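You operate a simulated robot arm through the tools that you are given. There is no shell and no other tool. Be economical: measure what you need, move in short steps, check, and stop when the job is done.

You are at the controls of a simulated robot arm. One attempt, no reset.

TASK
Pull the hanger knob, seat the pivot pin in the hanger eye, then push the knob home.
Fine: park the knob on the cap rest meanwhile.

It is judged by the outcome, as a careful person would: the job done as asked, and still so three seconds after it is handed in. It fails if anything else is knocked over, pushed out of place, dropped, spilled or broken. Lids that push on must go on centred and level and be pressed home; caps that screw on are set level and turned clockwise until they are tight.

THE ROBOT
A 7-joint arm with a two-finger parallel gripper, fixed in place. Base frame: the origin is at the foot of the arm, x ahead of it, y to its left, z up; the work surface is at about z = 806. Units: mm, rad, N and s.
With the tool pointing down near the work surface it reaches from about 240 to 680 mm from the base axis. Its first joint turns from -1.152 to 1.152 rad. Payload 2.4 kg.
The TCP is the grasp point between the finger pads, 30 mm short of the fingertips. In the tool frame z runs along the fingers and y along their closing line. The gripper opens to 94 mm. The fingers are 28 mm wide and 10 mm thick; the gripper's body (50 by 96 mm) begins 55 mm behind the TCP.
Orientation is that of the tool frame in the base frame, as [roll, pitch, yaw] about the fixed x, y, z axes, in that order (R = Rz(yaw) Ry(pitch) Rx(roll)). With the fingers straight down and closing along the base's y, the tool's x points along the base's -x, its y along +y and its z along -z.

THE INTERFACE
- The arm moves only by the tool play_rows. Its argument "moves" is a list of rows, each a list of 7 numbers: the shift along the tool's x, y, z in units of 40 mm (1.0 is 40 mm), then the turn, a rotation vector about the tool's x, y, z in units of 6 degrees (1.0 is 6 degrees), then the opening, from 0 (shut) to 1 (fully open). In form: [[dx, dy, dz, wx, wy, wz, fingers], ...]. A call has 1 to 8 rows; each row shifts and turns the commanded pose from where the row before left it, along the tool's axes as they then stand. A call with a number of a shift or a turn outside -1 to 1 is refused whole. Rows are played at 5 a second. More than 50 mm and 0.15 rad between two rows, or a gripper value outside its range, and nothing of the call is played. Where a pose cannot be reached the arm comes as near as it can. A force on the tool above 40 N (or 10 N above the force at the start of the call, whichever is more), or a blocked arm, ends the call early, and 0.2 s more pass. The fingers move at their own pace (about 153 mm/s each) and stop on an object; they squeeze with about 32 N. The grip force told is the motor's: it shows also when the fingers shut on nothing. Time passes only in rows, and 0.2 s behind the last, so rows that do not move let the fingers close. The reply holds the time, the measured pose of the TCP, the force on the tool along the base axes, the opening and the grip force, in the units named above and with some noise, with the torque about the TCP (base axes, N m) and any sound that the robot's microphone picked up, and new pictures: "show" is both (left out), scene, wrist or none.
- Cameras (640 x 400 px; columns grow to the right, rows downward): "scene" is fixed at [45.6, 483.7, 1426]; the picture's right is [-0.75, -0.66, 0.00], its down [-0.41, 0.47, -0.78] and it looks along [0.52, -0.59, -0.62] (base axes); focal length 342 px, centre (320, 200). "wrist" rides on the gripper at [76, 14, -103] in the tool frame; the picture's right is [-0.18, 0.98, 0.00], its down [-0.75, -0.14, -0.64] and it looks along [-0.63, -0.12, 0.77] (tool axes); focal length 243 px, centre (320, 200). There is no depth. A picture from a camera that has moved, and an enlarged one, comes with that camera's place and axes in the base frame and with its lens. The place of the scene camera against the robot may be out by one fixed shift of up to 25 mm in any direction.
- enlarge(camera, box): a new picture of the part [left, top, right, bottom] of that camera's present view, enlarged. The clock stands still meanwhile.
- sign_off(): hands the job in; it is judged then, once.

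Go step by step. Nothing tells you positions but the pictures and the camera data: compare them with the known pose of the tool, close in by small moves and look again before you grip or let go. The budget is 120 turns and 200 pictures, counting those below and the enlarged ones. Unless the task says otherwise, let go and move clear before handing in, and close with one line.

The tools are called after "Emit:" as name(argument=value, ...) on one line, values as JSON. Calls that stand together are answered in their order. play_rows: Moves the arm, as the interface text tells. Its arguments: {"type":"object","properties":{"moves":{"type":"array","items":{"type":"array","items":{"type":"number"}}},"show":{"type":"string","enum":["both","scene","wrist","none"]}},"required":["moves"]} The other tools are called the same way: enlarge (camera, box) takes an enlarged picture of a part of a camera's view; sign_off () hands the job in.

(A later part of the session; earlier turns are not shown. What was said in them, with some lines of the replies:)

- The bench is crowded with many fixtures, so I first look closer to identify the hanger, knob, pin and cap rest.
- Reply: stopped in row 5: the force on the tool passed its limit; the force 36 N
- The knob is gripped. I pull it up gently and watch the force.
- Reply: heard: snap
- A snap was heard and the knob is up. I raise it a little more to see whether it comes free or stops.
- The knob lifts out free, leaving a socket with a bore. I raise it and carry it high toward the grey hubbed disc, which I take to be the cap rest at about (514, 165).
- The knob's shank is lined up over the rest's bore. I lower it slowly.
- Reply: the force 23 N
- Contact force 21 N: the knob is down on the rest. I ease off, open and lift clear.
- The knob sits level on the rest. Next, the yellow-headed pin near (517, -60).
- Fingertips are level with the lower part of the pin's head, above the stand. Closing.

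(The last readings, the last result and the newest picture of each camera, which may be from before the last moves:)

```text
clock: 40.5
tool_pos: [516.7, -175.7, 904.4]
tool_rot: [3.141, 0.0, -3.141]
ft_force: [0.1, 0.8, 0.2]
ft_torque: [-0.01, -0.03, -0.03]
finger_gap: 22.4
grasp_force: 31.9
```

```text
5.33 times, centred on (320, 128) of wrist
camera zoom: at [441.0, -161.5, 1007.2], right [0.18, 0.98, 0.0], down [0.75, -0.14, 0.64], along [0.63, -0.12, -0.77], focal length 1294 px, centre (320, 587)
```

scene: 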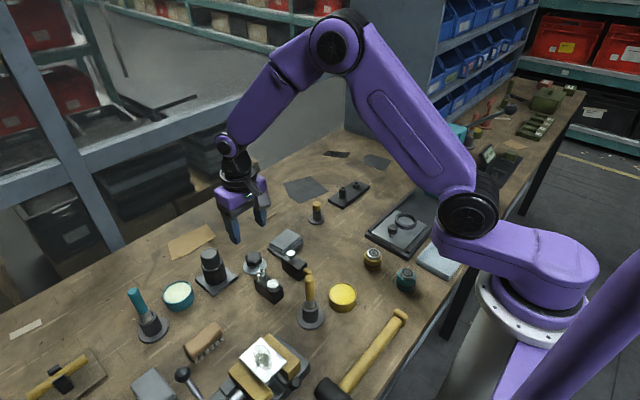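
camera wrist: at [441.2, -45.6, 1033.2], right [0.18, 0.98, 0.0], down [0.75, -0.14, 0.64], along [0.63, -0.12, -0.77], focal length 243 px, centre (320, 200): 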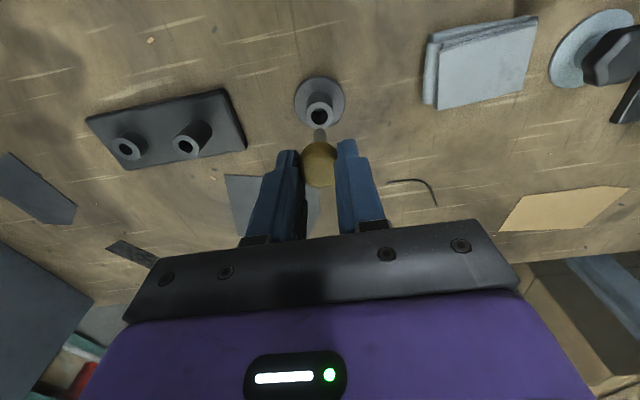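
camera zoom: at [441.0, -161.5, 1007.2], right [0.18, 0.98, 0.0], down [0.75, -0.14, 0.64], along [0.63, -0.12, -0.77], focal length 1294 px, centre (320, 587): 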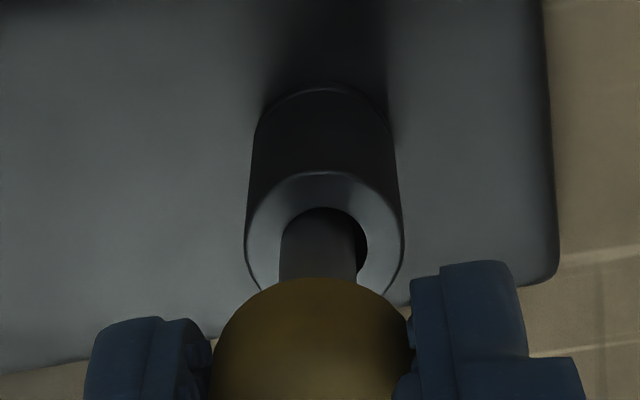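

Emit:
play_rows(moves=[[-0.018, 0.015, 0.03, 0, 0, 0, 0], [0, 0, 0.03, 0, 0, 0, 0], [0, 0, 0, 0, 0, 0, 0]], show="none")

Emit:
enlarge(camera="scene", box=[330, 175, 350, 200])

Emit:
enlarge(camera="wrist", box=[270, 90, 370, 165])

```text
clock: 41.2
tool_pos: [517.0, -174.6, 902.1]
tool_rot: [3.139, 0.0, -3.141]
ft_force: [-1.1, 0.7, 0.0]
ft_torque: [0.01, -0.02, 0.01]
finger_gap: 22.4
grasp_force: 32.0
```

```text
16.00 times, centred on (340, 188) of scene
camera zoom: at [45.6, 483.7, 1426.0], right [-0.75, -0.66, 0.0], down [-0.41, 0.47, -0.78], along [0.52, -0.59, -0.62], focal length 5474 px, centre (0, 400)
```

zoom: 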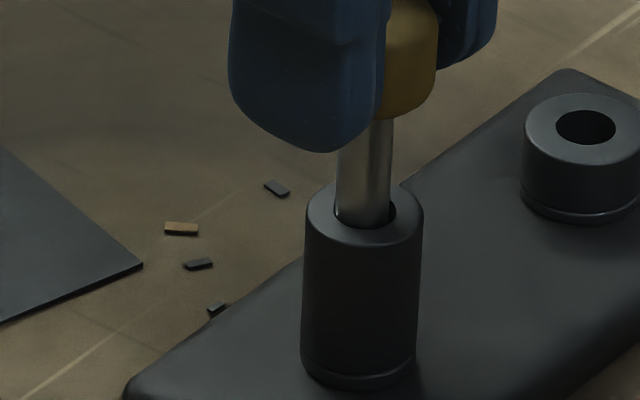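

```text
5.33 times, centred on (320, 128) of wrist
camera zoom: at [441.6, -160.1, 1004.9], right [0.18, 0.98, 0.0], down [0.75, -0.14, 0.64], along [0.63, -0.12, -0.77], focal length 1294 px, centre (320, 587)
```

zoom: 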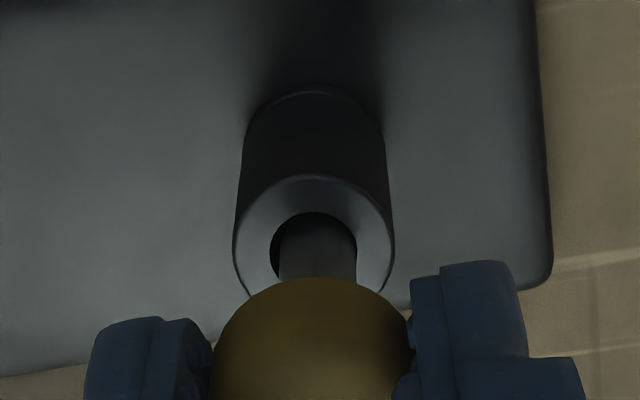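

The pin tip is in the eye. Continuing down in small rows.

Emit:
play_rows(moves=[[0, -0.008, 0.06, 0, 0, 0, 0], [0, 0, 0.06, 0, 0, 0, 0], [0, 0, 0.06, 0, 0, 0, 0], [0, 0, 0, 0, 0, 0, 0]], show="none")

Emit:
enlarge(camera="scene", box=[330, 175, 350, 200])

```text
clock: 42.2
tool_pos: [517.7, -175.7, 894.4]
tool_rot: [3.14, 0.0, -3.141]
ft_force: [-0.3, 0.3, 0.1]
ft_torque: [0.01, -0.03, -0.04]
finger_gap: 21.9
grasp_force: 31.5
```

```text
16.00 times, centred on (340, 188) of scene
camera zoom: at [45.6, 483.7, 1426.0], right [-0.75, -0.66, 0.0], down [-0.41, 0.47, -0.78], along [0.52, -0.59, -0.62], focal length 5474 px, centre (0, 400)
```

zoom: 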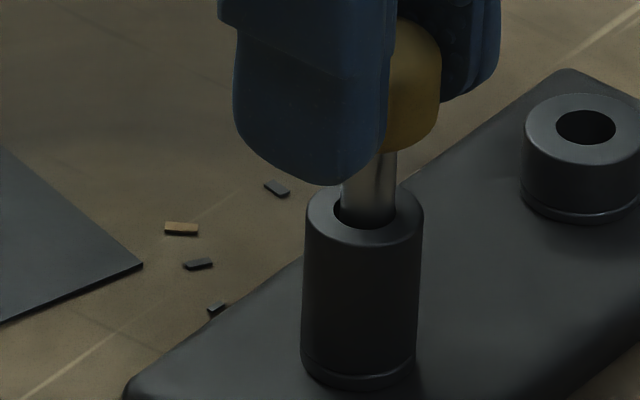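

Emit:
play_rows(moves=[[0, 0, 0.06, 0, 0, 0, 0], [0, 0, 0.06, 0, 0, 0, 0], [0, 0, 0.06, 0, 0, 0, 0], [0, 0, 0.06, 0, 0, 0, 0], [0, 0, 0, 0, 0, 0, 0]], show="none")

Emit:
enlarge(camera="scene", box=[330, 175, 350, 200])

Emit:
enlarge(camera="wrist", box=[270, 100, 370, 175])

```text
clock: 43.5
tool_pos: [517.2, -175.5, 884.5]
tool_rot: [3.139, 0.0, 3.139]
ft_force: [-0.5, 1.2, -1.1]
ft_torque: [-0.02, 0.02, -0.03]
finger_gap: 22.5
grasp_force: 32.0
```

```text
16.00 times, centred on (340, 188) of scene
camera zoom: at [45.6, 483.7, 1426.0], right [-0.75, -0.66, 0.0], down [-0.41, 0.47, -0.78], along [0.52, -0.59, -0.62], focal length 5474 px, centre (0, 400)
```

zoom: 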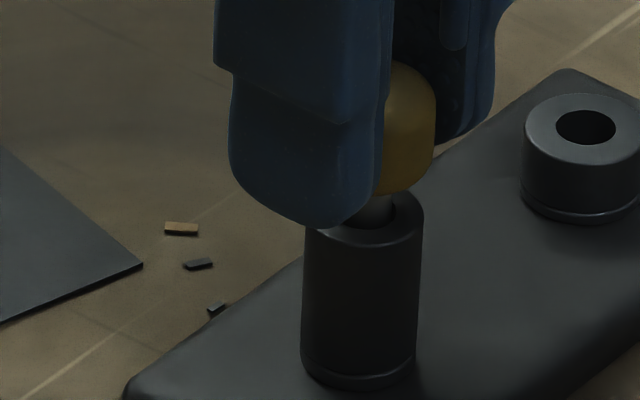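

```text
5.33 times, centred on (320, 138) of wrist
camera zoom: at [441.7, -161.2, 987.6], right [0.18, 0.98, 0.0], down [0.75, -0.14, 0.64], along [0.63, -0.12, -0.77], focal length 1294 px, centre (320, 533)
```

zoom: 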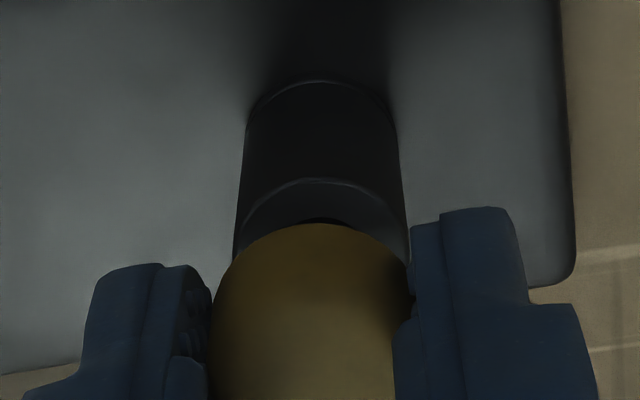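

Emit:
play_rows(moves=[[0, 0, 0.04, 0, 0, 0, 0], [0, 0, 0.04, 0, 0, 0, 0], [0, 0, 0.04, 0, 0, 0, 0], [0, 0, 0, 0, 0, 0, 0]], show="none")

Emit:
enlarge(camera="scene", box=[330, 175, 350, 200])

```text
clock: 44.5
tool_pos: [517.0, -176.1, 879.5]
tool_rot: [3.14, 0.001, -3.141]
ft_force: [-1.0, 0.9, 6.3]
ft_torque: [0.01, 0.08, 0.0]
finger_gap: 22.6
grasp_force: 31.9
```

```text
16.00 times, centred on (340, 188) of scene
camera zoom: at [45.4, 483.7, 1426.0], right [-0.75, -0.66, 0.0], down [-0.41, 0.47, -0.78], along [0.52, -0.59, -0.62], focal length 5474 px, centre (0, 400)
```

zoom: 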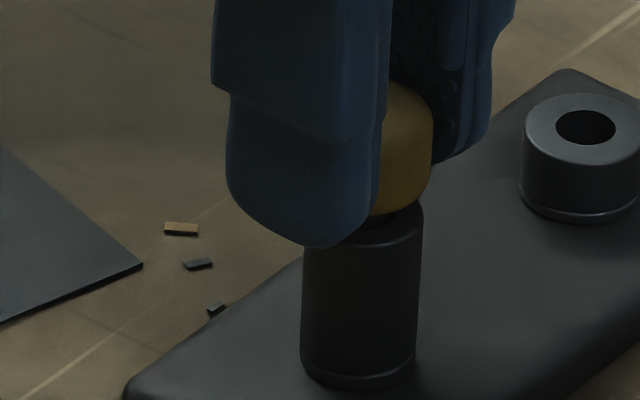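

Emit:
play_rows(moves=[[0, 0, 0.025, 0, 0, 0, 0], [0, 0, 0.02, 0, 0, 0, 0], [0, 0, 0, 0, 0, 0, 0]], show="none")

Emit:
enlarge(camera="scene", box=[330, 175, 350, 200])

Emit:
enlarge(camera="wrist", box=[270, 100, 370, 175])

```text
clock: 45.2
tool_pos: [517.9, -175.0, 879.3]
tool_rot: [3.14, 0.002, 3.141]
ft_force: [-6.7, 1.6, 29.6]
ft_torque: [0.04, 0.34, 0.03]
finger_gap: 22.3
grasp_force: 32.0
```

```text
16.00 times, centred on (340, 188) of scene
camera zoom: at [44.9, 483.9, 1426.0], right [-0.75, -0.66, 0.0], down [-0.41, 0.47, -0.78], along [0.52, -0.59, -0.62], focal length 5474 px, centre (0, 400)
```

zoom: 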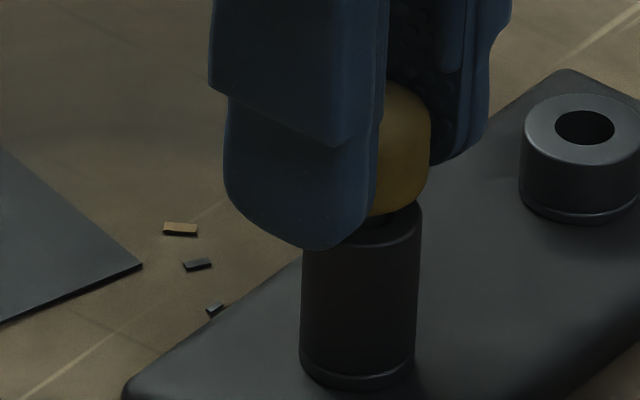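

```text
5.33 times, centred on (320, 138) of wrist
camera zoom: at [442.1, -161.0, 982.3], right [0.18, 0.98, 0.0], down [0.75, -0.14, 0.64], along [0.63, -0.12, -0.77], focal length 1294 px, centre (320, 533)
```

zoom: 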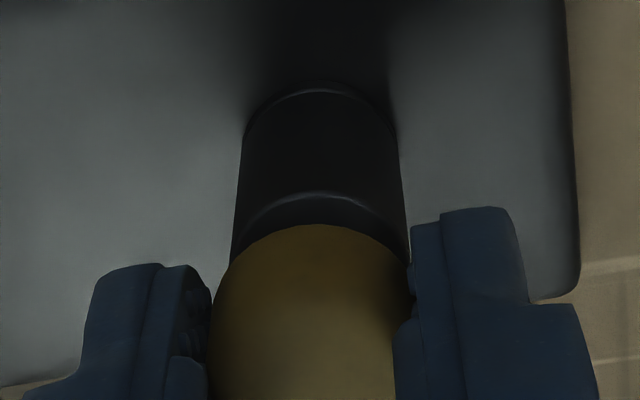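

A firm stop at 30 N: the pin is bottomed. I ease off, release and rise straight up.

Emit:
play_rows(moves=[[0, 0, -0.035, 0, 0, 0, 0], [0, 0, 0, 0, 0, 0, 0.5], [0, 0, 0, 0, 0, 0, 0.5], [0, 0, -0.5, 0, 0, 0, 0.5], [0, 0, -1, 0, 0, 0, 0.5]], show="wrist")

Emit:
enlarge(camera="scene", box=[320, 165, 370, 210])

Emit:
enlarge(camera="wrist", box=[200, 50, 400, 175])

```text
clock: 46.5
tool_pos: [517.1, -177.0, 940.7]
tool_rot: [3.141, -0.002, -3.14]
ft_force: [-0.9, 0.6, -0.6]
ft_torque: [-0.01, 0.03, 0.03]
finger_gap: 47.0
grasp_force: 0.1
camera wrist: at [441.4, -162.0, 1044.1], right [0.18, 0.98, 0.0], down [0.75, -0.14, 0.64], along [0.63, -0.12, -0.77], focal length 243 px, centre (320, 200)
```

wrist: 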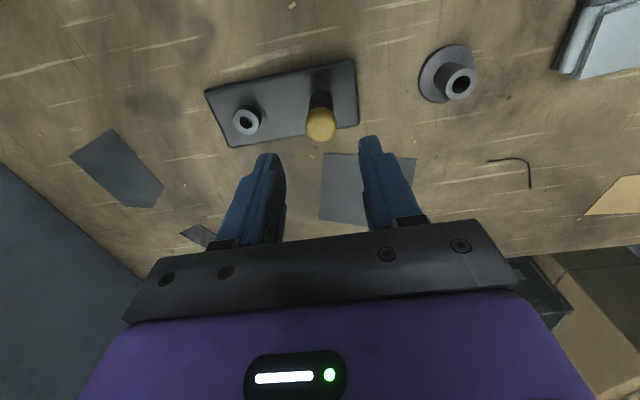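

```text
8.89 times, centred on (345, 188) of scene
camera zoom: at [45.6, 483.7, 1426.0], right [-0.75, -0.66, 0.0], down [-0.41, 0.47, -0.78], along [0.52, -0.59, -0.62], focal length 3041 px, centre (98, 311)
```

zoom: 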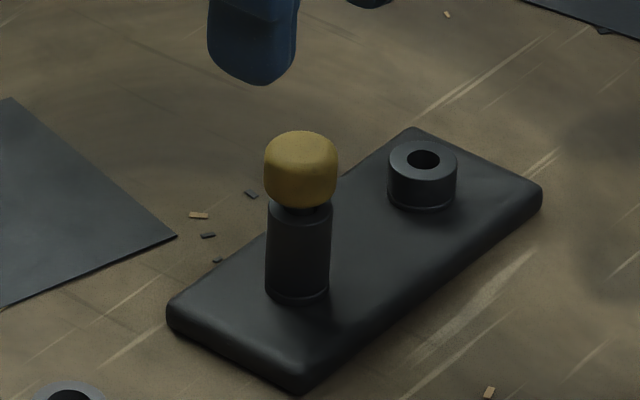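

```text
3.20 times, centred on (300, 112) of wrist
camera zoom: at [441.4, -162.0, 1044.1], right [0.18, 0.98, 0.0], down [0.75, -0.14, 0.64], along [0.63, -0.12, -0.77], focal length 776 px, centre (384, 480)
```

zoom: 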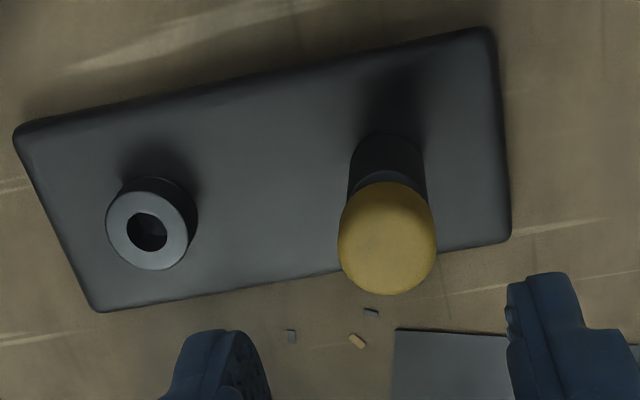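

The pin stands upright in the eye. Now back to fetch the knob at (515, 165).

Emit:
play_rows(moves=[[0, 1, 0, 0, 0, 0, 0.65], [0, 1, 0, 0, 0, 0, 0.65], [0, 1, 0, 0, 0, 0, 0.65], [0, 1, 0, 0, 0, 0, 0.65], [0, 1, 0, 0, 0, 0, 0.65], [0, 1, 0, 0, 0, 0, 0.65], [0, 1, 0, 0, 0, 0, 0.65], [0, 1, 0, 0, 0, 0, 0.65]], show="none")

Emit:
play_rows(moves=[[0.03, 0.55, 0.5, 0, 0, 0, 0.65], [0, 0, 0.6, 0, 0, 0, 0.65], [0, 0, 0, 0, 0, 0, 0.65]], show="none")

Emit:
enlarge(camera="wrist", box=[200, 50, 480, 225])

Emit:
enlarge(camera="scene", box=[230, 225, 290, 285])

```text
clock: 48.2
tool_pos: [520.7, 147.8, 943.3]
tool_rot: [-3.141, 0.001, -3.141]
ft_force: [-1.2, 0.2, -0.4]
ft_torque: [-0.01, 0.02, 0.04]
finger_gap: 61.3
grasp_force: 0.1
```

```text
clock: 49.0
tool_pos: [517.8, 169.5, 898.8]
tool_rot: [3.14, 0.001, 3.141]
ft_force: [0.3, -0.7, 0.2]
ft_torque: [0.02, -0.03, 0.05]
finger_gap: 60.9
grasp_force: 0.1
```

```text
2.29 times, centred on (340, 138) of wrist
camera zoom: at [442.7, 183.0, 1002.0], right [0.18, 0.98, 0.0], down [0.75, -0.14, 0.64], along [0.63, -0.12, -0.77], focal length 555 px, centre (274, 343)
```

zoom: 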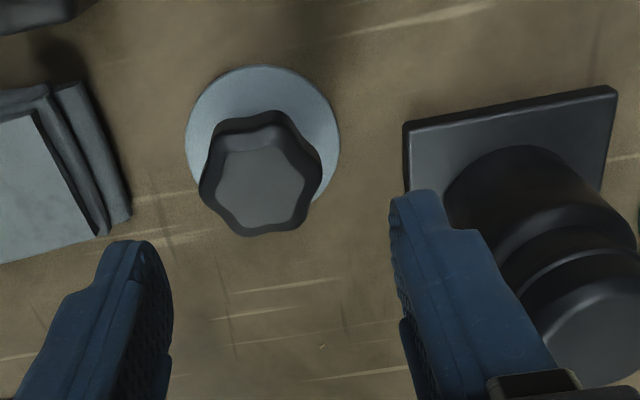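

```text
6.67 times, centred on (260, 255) of scene
camera zoom: at [45.6, 483.7, 1426.0], right [-0.75, -0.66, 0.0], down [-0.41, 0.47, -0.78], along [0.52, -0.59, -0.62], focal length 2281 px, centre (720, -167)
```

zoom: 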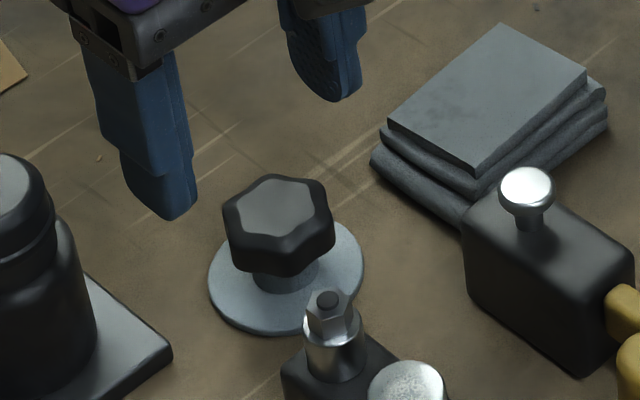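

Emit:
play_rows(moves=[[0.06, -0.11, 0.4, 0, 0, 0, 0.65], [0, 0, 0.4, 0, 0, 0, 0.65], [0, 0, 0, 0, 0, 0, 0.65]], show="none")

Emit:
enlarge(camera="wrist", box=[200, 50, 480, 225])

```text
clock: 49.9
tool_pos: [513.9, 163.2, 865.3]
tool_rot: [3.141, 0.0, 3.142]
ft_force: [-0.4, -1.0, -0.5]
ft_torque: [0.0, 0.01, 0.02]
finger_gap: 60.9
grasp_force: 0.0
```

```text
2.29 times, centred on (340, 138) of wrist
camera zoom: at [438.9, 177.5, 968.3], right [0.18, 0.98, 0.0], down [0.75, -0.14, 0.64], along [0.63, -0.12, -0.77], focal length 555 px, centre (274, 343)
```

zoom: 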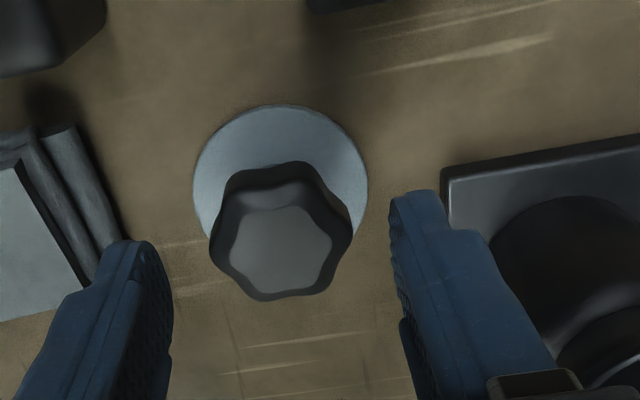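

Emit:
play_rows(moves=[[-0.025, 0.043, 0.3, 0, 0, 0, 0.65], [0, 0, 0.24, 0, 0, 0, 0.65], [0, 0, 0, 0, 0, 0, 0.65]], show="none")

Emit:
play_rows(moves=[[0, 0, 0, 0, 0, 0, 0.3], [0, 0, 0, 0, 0, 0, 0], [0, 0, 0, 0, 0, 0, 0], [0, 0, 0, 0, 0, 0, 0]], show="none")

Emit:
enlarge(camera="wrist", box=[240, 100, 400, 230])

Emit:
enlarge(camera="scene", box=[230, 225, 290, 285])

```text
clock: 50.6
tool_pos: [515.3, 163.3, 841.8]
tool_rot: [3.139, 0.001, -3.141]
ft_force: [0.4, -0.6, -0.5]
ft_torque: [0.0, 0.0, 0.02]
finger_gap: 61.1
grasp_force: 0.0
```

```text
clock: 51.6
tool_pos: [514.5, 163.1, 843.5]
tool_rot: [3.138, 0.001, 3.141]
ft_force: [-0.3, -0.2, -0.3]
ft_torque: [-0.02, 0.01, 0.01]
finger_gap: 32.1
grasp_force: 32.1
```

```text
3.08 times, centred on (320, 165) of wrist
camera zoom: at [439.8, 177.7, 946.1], right [0.18, 0.98, 0.0], down [0.75, -0.14, 0.64], along [0.63, -0.12, -0.77], focal length 746 px, centre (320, 308)
```

zoom: 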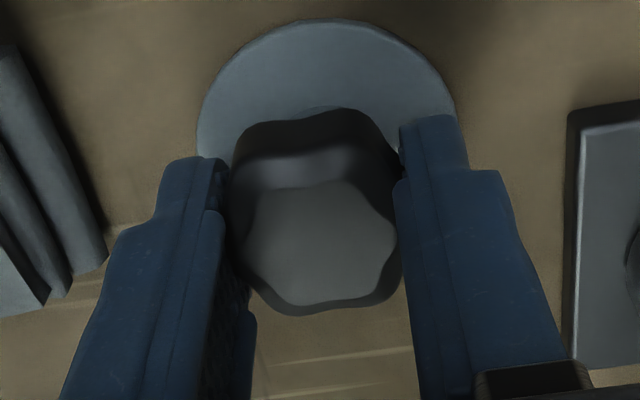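

```text
6.67 times, centred on (260, 255) of scene
camera zoom: at [45.6, 483.7, 1426.0], right [-0.75, -0.66, 0.0], down [-0.41, 0.47, -0.78], along [0.52, -0.59, -0.62], focal length 2281 px, centre (720, -167)
```

zoom: 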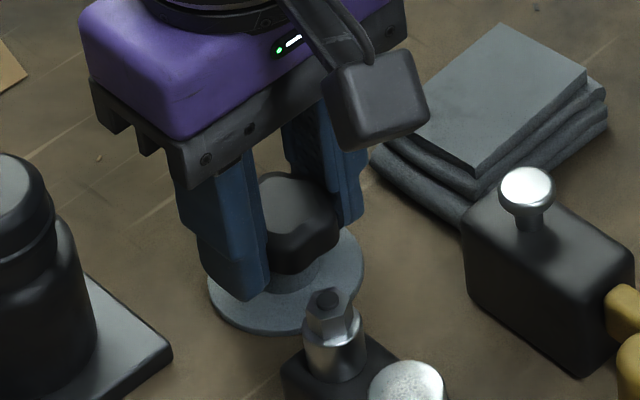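

Emit:
play_rows(moves=[[0, 0, -0.1, 0, 0, 0, 0], [0, 0, -0.15, 0, 0, 0, 0], [0, 0, -0.2, 0, 0, 0, 0], [0, 0, -0.3, 0, 0, 0, 0], [0, 0, -0.6, 0, 0, 0, 0], [0, 0, -0.8, 0, 0, 0, 0], [0, 0, -0.6, 0, 0, 0, 0]], show="none")

Emit:
enlarge(camera="scene", box=[220, 185, 300, 285])

Emit:
play_rows(moves=[[0, -1, 0, 0, 0, 0, 0], [0, -1, 0, 0, 0, 0, 0], [0, -1, 0, 0, 0, 0, 0], [0, -1, 0, 0, 0, 0, 0], [0, -1, 0, 0, 0, 0, 0], [0, -1, 0, 0, 0, 0, 0], [0, -1, 0, 0, 0, 0, 0], [0, -1, 0, 0, 0, 0, 0]], show="none")

```text
clock: 53.2
tool_pos: [512.3, 161.9, 951.6]
tool_rot: [3.14, -0.001, 3.141]
ft_force: [0.0, 0.4, -0.7]
ft_torque: [-0.01, 0.01, 0.0]
finger_gap: 32.6
grasp_force: 32.1
```

```text
4.00 times, centred on (260, 235) of scene
camera zoom: at [45.6, 483.7, 1426.0], right [-0.75, -0.66, 0.0], down [-0.41, 0.47, -0.78], along [0.52, -0.59, -0.62], focal length 1369 px, centre (560, 60)
```

zoom: 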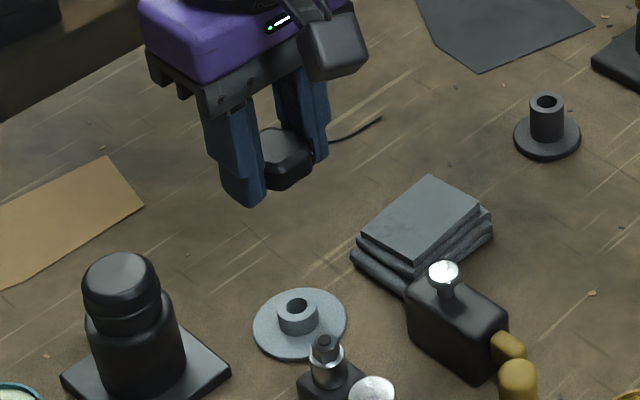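

```text
clock: 55.0
tool_pos: [515.0, -155.9, 949.5]
tool_rot: [3.139, -0.001, -3.139]
ft_force: [-0.6, 0.7, -0.2]
ft_torque: [0.03, -0.01, 0.02]
finger_gap: 32.3
grasp_force: 32.3
```

Emit:
play_rows(moves=[[0, -1, 0, 0, 0, 0, 0], [0, -0.8, 0, 0, 0, 0, 0], [0, -0.42, 0.4, 0, 0, 0, 0], [0, 0, 0.6, 0, 0, 0, 0], [0, 0, 0.4, 0, 0, 0, 0], [0, 0, 0, 0, 0, 0, 0]], show="none")

Emit:
enlarge(camera="scene", box=[325, 150, 375, 210])

Emit:
enlarge(camera="wrist", box=[240, 80, 400, 200])

```text
clock: 56.5
tool_pos: [514.3, -246.3, 895.9]
tool_rot: [3.138, 0.0, 3.142]
ft_force: [-0.6, 1.0, -0.2]
ft_torque: [-0.02, -0.01, 0.0]
finger_gap: 32.3
grasp_force: 32.1
```

```text
6.67 times, centred on (350, 180) of scene
camera zoom: at [45.6, 483.7, 1426.0], right [-0.75, -0.66, 0.0], down [-0.41, 0.47, -0.78], along [0.52, -0.59, -0.62], focal length 2281 px, centre (120, 333)
```

zoom: 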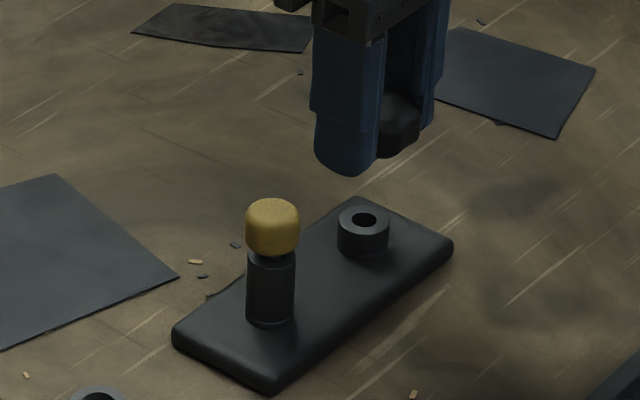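

```text
3.33 times, centred on (320, 140) of wrist
camera zoom: at [438.8, -231.3, 999.2], right [0.18, 0.98, 0.0], down [0.75, -0.14, 0.64], along [0.63, -0.12, -0.77], focal length 809 px, centre (320, 400)
```

zoom: 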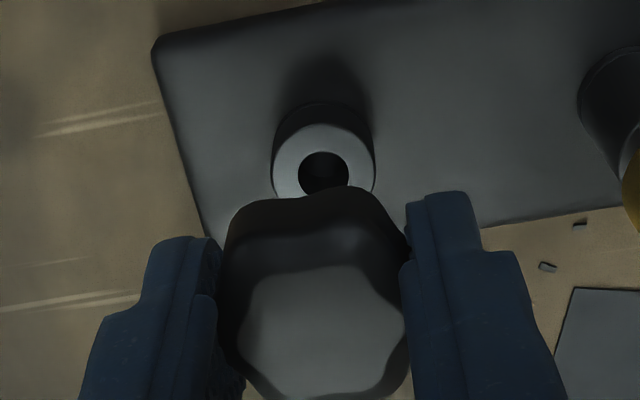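

Emit:
play_rows(moves=[[0, 0.025, 0.3, 0, 0, 0, 0], [0, 0, 0.3, 0, 0, 0, 0], [0, 0, 0, 0, 0, 0, 0], [0, 0, 0, 0, 0, 0, 0]], show="none")

Emit:
enlarge(camera="scene", box=[340, 160, 370, 195])

Emit:
enlarge(camera="wrist", box=[240, 80, 400, 200])

```text
clock: 57.5
tool_pos: [513.4, -244.5, 872.1]
tool_rot: [3.141, 0.002, 3.14]
ft_force: [0.2, 0.1, -0.4]
ft_torque: [0.01, 0.0, 0.0]
finger_gap: 32.5
grasp_force: 31.5
```

```text
11.43 times, centred on (355, 178) of scene
camera zoom: at [45.6, 483.7, 1426.0], right [-0.75, -0.66, 0.0], down [-0.41, 0.47, -0.78], along [0.52, -0.59, -0.62], focal length 3910 px, centre (-80, 457)
```

zoom: 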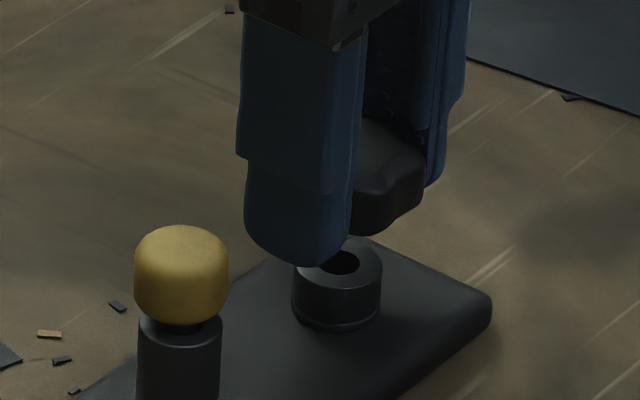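

```text
3.33 times, centred on (320, 140) of wrist
camera zoom: at [438.8, -229.6, 975.3], right [0.18, 0.98, 0.0], down [0.75, -0.14, 0.64], along [0.63, -0.12, -0.77], focal length 809 px, centre (320, 400)
```

zoom: 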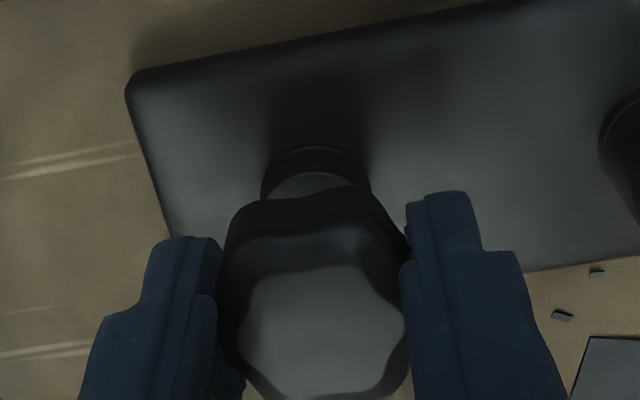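

Emit:
play_rows(moves=[[-0.055, -0.018, 0, 0, 0, 0, 0], [0, 0, 0, 0, 0, 0, 0], [0, 0, 0, 0, 0, 0, 0]], show="none")

Emit:
enlarge(camera="scene", box=[340, 160, 370, 195])

Emit:
enlarge(camera="wrist", box=[240, 80, 400, 200])

```text
clock: 58.2
tool_pos: [516.6, -244.4, 873.5]
tool_rot: [3.14, 0.0, -3.142]
ft_force: [0.0, -0.1, 0.4]
ft_torque: [-0.01, 0.0, 0.01]
finger_gap: 32.3
grasp_force: 31.9
```

```text
11.43 times, centred on (355, 178) of scene
camera zoom: at [45.6, 483.7, 1426.0], right [-0.75, -0.66, 0.0], down [-0.41, 0.47, -0.78], along [0.52, -0.59, -0.62], focal length 3910 px, centre (-80, 457)
```

zoom: 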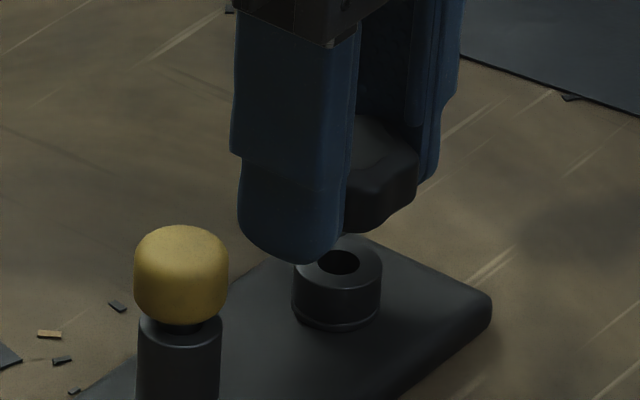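

```text
3.33 times, centred on (320, 140) of wrist
camera zoom: at [441.2, -230.1, 974.9], right [0.18, 0.98, 0.0], down [0.75, -0.14, 0.64], along [0.63, -0.12, -0.77], focal length 809 px, centre (320, 400)
```

zoom: 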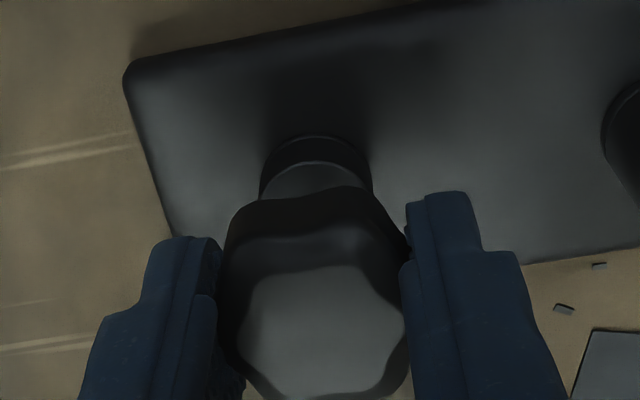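

Emit:
play_rows(moves=[[0, -0.008, 0.06, 0, 0, 0, 0], [0, 0, 0.06, 0, 0, 0, 0], [0, 0, 0, 0, 0, 0, 0]], show="none")

Emit:
enlarge(camera="scene", box=[340, 160, 370, 195])

Emit:
enlarge(camera="wrist", box=[240, 80, 400, 200])

```text
clock: 59.0
tool_pos: [517.6, -244.9, 867.4]
tool_rot: [3.14, 0.0, 3.14]
ft_force: [0.1, 0.5, -0.3]
ft_torque: [-0.02, 0.01, -0.01]
finger_gap: 32.4
grasp_force: 32.2
```

```text
11.43 times, centred on (355, 178) of scene
camera zoom: at [45.6, 483.7, 1426.0], right [-0.75, -0.66, 0.0], down [-0.41, 0.47, -0.78], along [0.52, -0.59, -0.62], focal length 3910 px, centre (-80, 457)
```

zoom: 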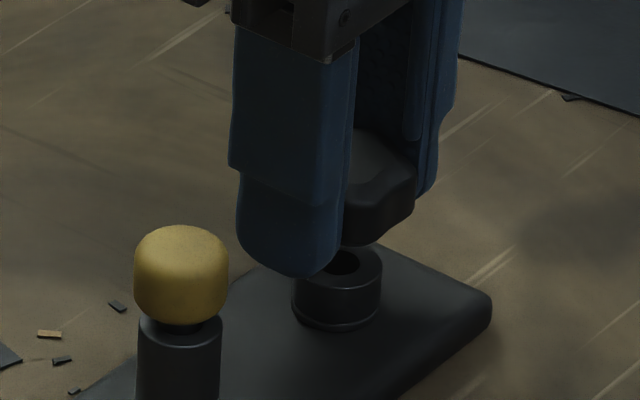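

```text
3.33 times, centred on (320, 140) of wrist
camera zoom: at [441.6, -230.4, 970.1], right [0.18, 0.98, 0.0], down [0.75, -0.14, 0.64], along [0.63, -0.12, -0.77], focal length 809 px, centre (320, 400)
```

zoom: 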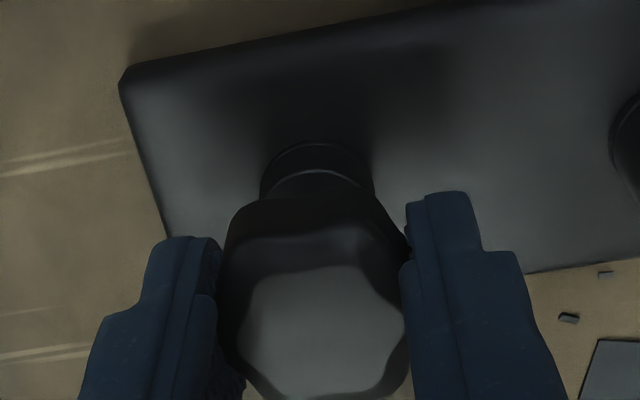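

Emit:
play_rows(moves=[[0.025, 0, 0.06, 0, 0, 0, 0], [0, 0, 0.05, 0, 0, 0, 0], [0, 0, 0, 0, 0, 0, 0]], show="none")

Emit:
enlarge(camera="scene", box=[340, 160, 370, 195])

Emit:
enlarge(camera="wrist", box=[240, 80, 400, 200])

```text
clock: 59.9
tool_pos: [515.2, -246.1, 863.4]
tool_rot: [3.141, 0.001, -3.141]
ft_force: [-0.8, -0.2, 0.2]
ft_torque: [0.01, 0.01, 0.0]
finger_gap: 32.5
grasp_force: 31.9
```

```text
11.43 times, centred on (355, 178) of scene
camera zoom: at [45.6, 483.7, 1426.0], right [-0.75, -0.66, 0.0], down [-0.41, 0.47, -0.78], along [0.52, -0.59, -0.62], focal length 3910 px, centre (-80, 457)
```

zoom: 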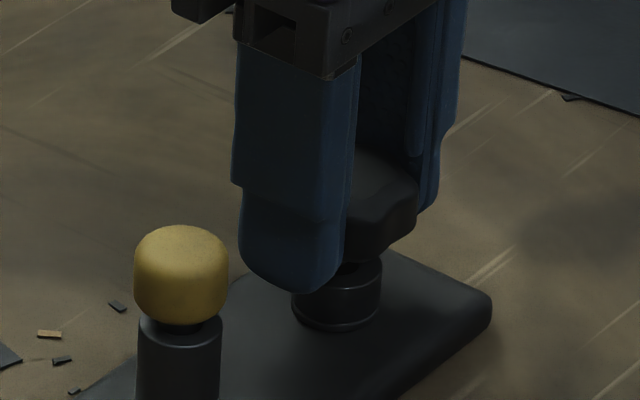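

```text
3.33 times, centred on (320, 140) of wrist
camera zoom: at [440.7, -230.7, 965.3], right [0.18, 0.98, 0.0], down [0.75, -0.14, 0.64], along [0.63, -0.12, -0.77], focal length 809 px, centre (320, 400)
```

zoom: 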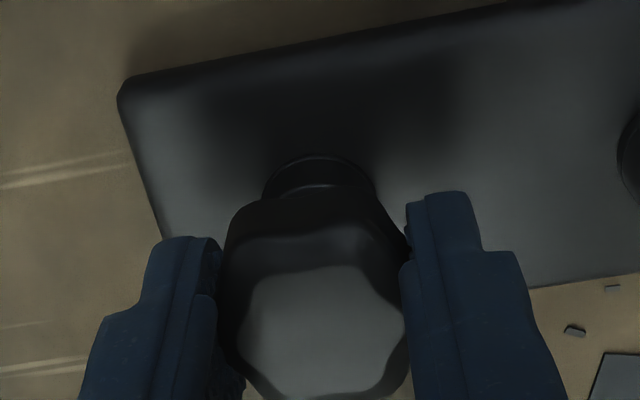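

Emit:
play_rows(moves=[[0, 0, 0.04, 0, 0, 0, 0], [0, 0, 0.04, 0, 0, 0, 0], [0, 0, 0, 0, 0, 0, 0]], show="none")

Emit:
enlarge(camera="scene", box=[340, 160, 370, 195])

```text
clock: 60.6
tool_pos: [516.9, -244.3, 859.0]
tool_rot: [3.139, -0.001, 3.141]
ft_force: [-0.4, -0.3, -0.1]
ft_torque: [0.02, 0.03, 0.01]
finger_gap: 32.3
grasp_force: 31.7
```

```text
11.43 times, centred on (355, 178) of scene
camera zoom: at [45.6, 483.7, 1426.0], right [-0.75, -0.66, 0.0], down [-0.41, 0.47, -0.78], along [0.52, -0.59, -0.62], focal length 3910 px, centre (-80, 457)
```

zoom: 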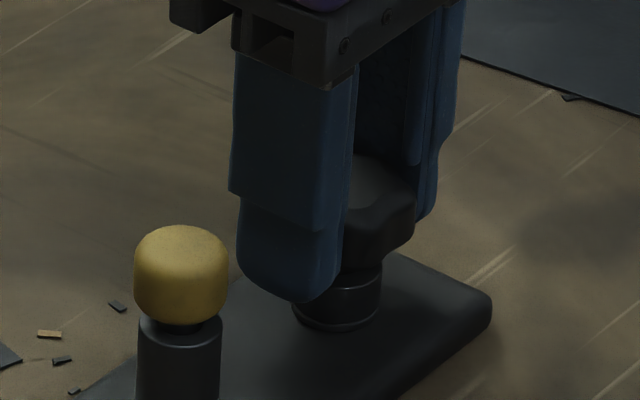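

Emit:
play_rows(moves=[[0, 0, 0.04, 0, 0, 0, 0], [0, 0, 0.04, 0, 0, 0, 0], [0, 0, 0.03, 0, 0, 0, 0], [0, 0, 0, 0, 0, 0, 0]], show="none")

Emit:
enlarge(camera="scene", box=[340, 160, 370, 195])

```text
clock: 61.6
tool_pos: [515.8, -243.6, 854.5]
tool_rot: [3.139, -0.001, -3.14]
ft_force: [-0.7, -0.5, 0.4]
ft_torque: [0.04, -0.02, 0.06]
finger_gap: 32.6
grasp_force: 32.2
```

```text
11.43 times, centred on (355, 178) of scene
camera zoom: at [45.6, 483.7, 1426.0], right [-0.75, -0.66, 0.0], down [-0.41, 0.47, -0.78], along [0.52, -0.59, -0.62], focal length 3910 px, centre (-80, 457)
```

zoom: 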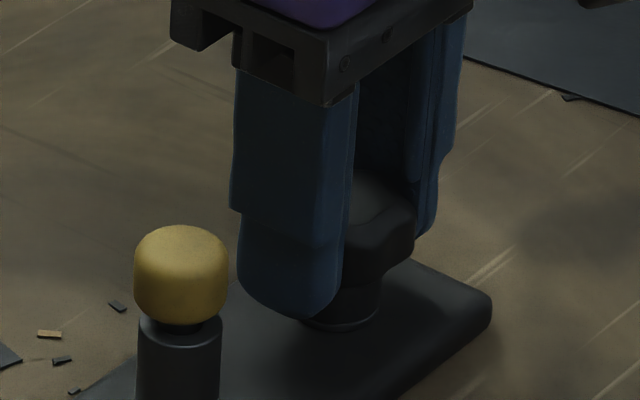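

Emit:
play_rows(moves=[[0, 0, 0.03, 0, 0, 0, 0], [0, 0, 0.025, 0, 0, 0, 0], [0, 0, 0, 0, 0, 0, 0]], show="none")

Emit:
enlarge(camera="scene", box=[340, 160, 370, 195])

```text
clock: 62.5
tool_pos: [516.0, -245.7, 852.8]
tool_rot: [3.139, 0.0, -3.141]
ft_force: [0.1, 0.0, -0.1]
ft_torque: [0.01, -0.02, -0.03]
finger_gap: 32.5
grasp_force: 31.8
```

```text
11.43 times, centred on (355, 178) of scene
camera zoom: at [45.6, 483.7, 1426.0], right [-0.75, -0.66, 0.0], down [-0.41, 0.47, -0.78], along [0.52, -0.59, -0.62], focal length 3910 px, centre (-80, 457)
```

zoom: 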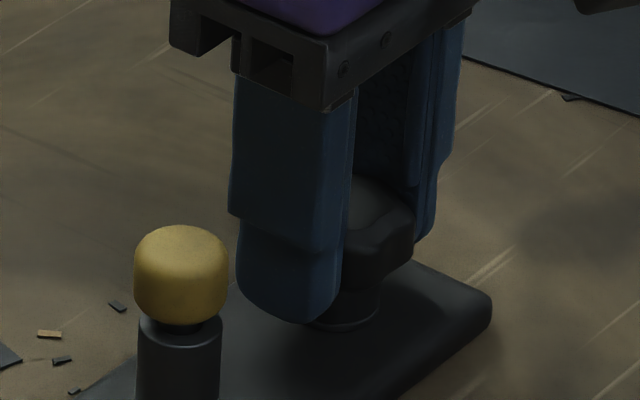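

Emit:
play_rows(moves=[[0, 0, 0.03, 0, 0, 0, 0], [0, 0, 0, 0, 0, 0, 0]], show="none")

Emit:
play_rows(moves=[[0, 0, 0.03, 0, 0, 0, 0], [0, 0, 0, 0, 0, 0, 0]], show="none")

Emit:
enlarge(camera="scene", box=[340, 160, 370, 195])

```text
clock: 63.0
tool_pos: [515.3, -244.8, 851.4]
tool_rot: [3.141, -0.003, 3.141]
ft_force: [-5.4, 0.5, 8.9]
ft_torque: [-0.06, 0.13, 0.03]
finger_gap: 31.9
grasp_force: 32.0
heard: snap
```

```text
clock: 63.6
tool_pos: [515.4, -245.2, 850.5]
tool_rot: [3.141, -0.001, -3.141]
ft_force: [-11.8, 4.4, 28.9]
ft_torque: [0.08, 0.33, 0.01]
finger_gap: 32.6
grasp_force: 31.6
```

```text
11.43 times, centred on (355, 178) of scene
camera zoom: at [44.8, 484.0, 1425.9], right [-0.75, -0.66, 0.0], down [-0.41, 0.47, -0.78], along [0.52, -0.59, -0.62], focal length 3910 px, centre (-80, 457)
```

zoom: 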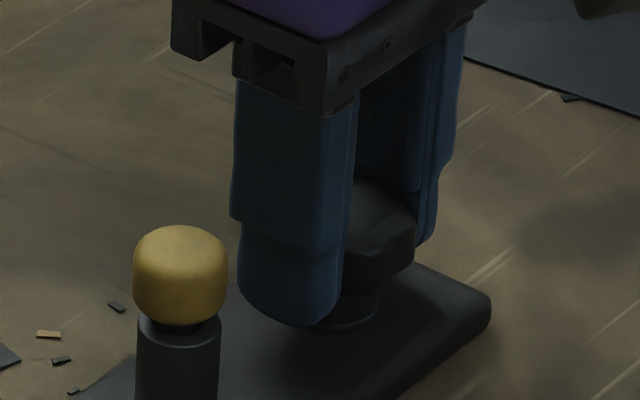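

Snap heard and a firm stop at 29 N: the knob is home. I ease off, release and rise clear.

Emit:
play_rows(moves=[[0, 0, -0.035, 0, 0, 0, 0], [0, 0, 0, 0, 0, 0, 0.6], [0, 0, 0, 0, 0, 0, 0.6], [0, 0, -0.5, 0, 0, 0, 0.6], [0, 0, -1, 0, 0, 0, 0.6], [0, 0, -1, 0, 0, 0, 0.6]])

Emit:
enlarge(camera="scene", box=[320, 155, 380, 210])

Emit:
enlarge(camera="wrist", box=[240, 50, 440, 175])

```text
clock: 65.0
tool_pos: [516.5, -244.4, 951.0]
tool_rot: [3.139, -0.002, 3.141]
ft_force: [-0.3, 0.2, 0.8]
ft_torque: [-0.03, 0.0, 0.01]
finger_gap: 56.5
grasp_force: 0.1
camera wrist: at [441.4, -228.8, 1054.8], right [0.18, 0.98, 0.0], down [0.75, -0.14, 0.64], along [0.63, -0.12, -0.77], focal length 243 px, centre (320, 200)
```

scene: 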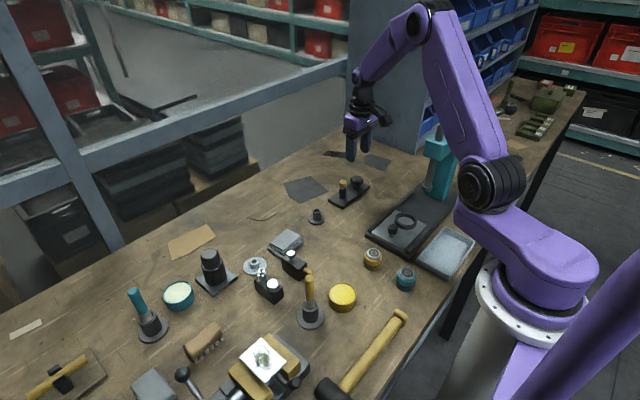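
wrist: 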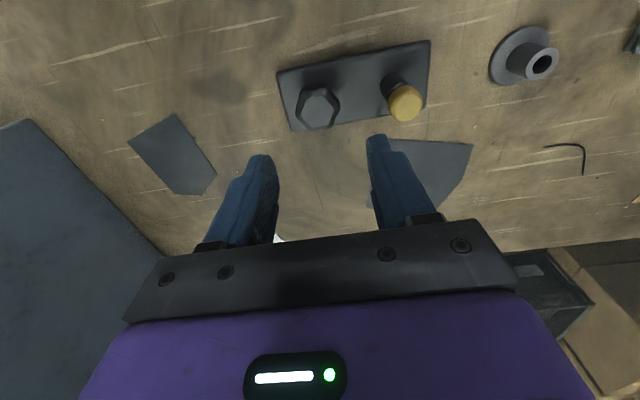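

```text
7.27 times, centred on (350, 182) of scene
camera zoom: at [45.6, 483.7, 1426.0], right [-0.75, -0.66, 0.0], down [-0.41, 0.47, -0.78], along [0.52, -0.59, -0.62], focal length 2488 px, centre (102, 327)
```

zoom: 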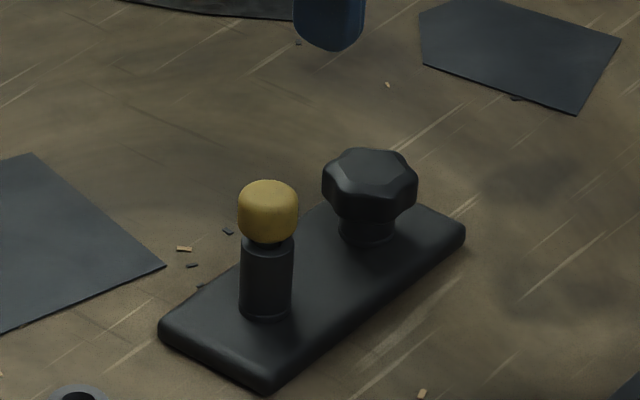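

```text
3.20 times, centred on (340, 112) of wrist
camera zoom: at [441.4, -228.8, 1054.8], right [0.18, 0.98, 0.0], down [0.75, -0.14, 0.64], along [0.63, -0.12, -0.77], focal length 776 px, centre (256, 480)
```

zoom: 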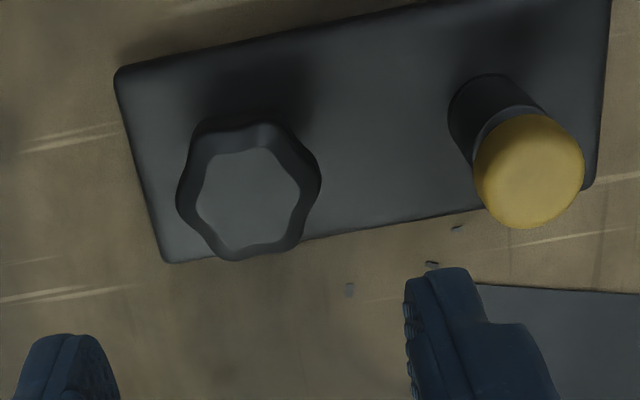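

The pin stands upright in the eye, the knob is level and home on its boss, and the gripper is clear. I'm handing in.

Emit:
sign_off()

```text
The job is handed in.
```

I pulled the hanger knob and parked it on the cap rest, seated the pivot pin in the hanger eye to a firm stop, and pushed the knob back home with a snap. While I was looking around early on, the gripper bumped the teal press column and the call stopped on the force limit; the press looked unmoved afterwards.
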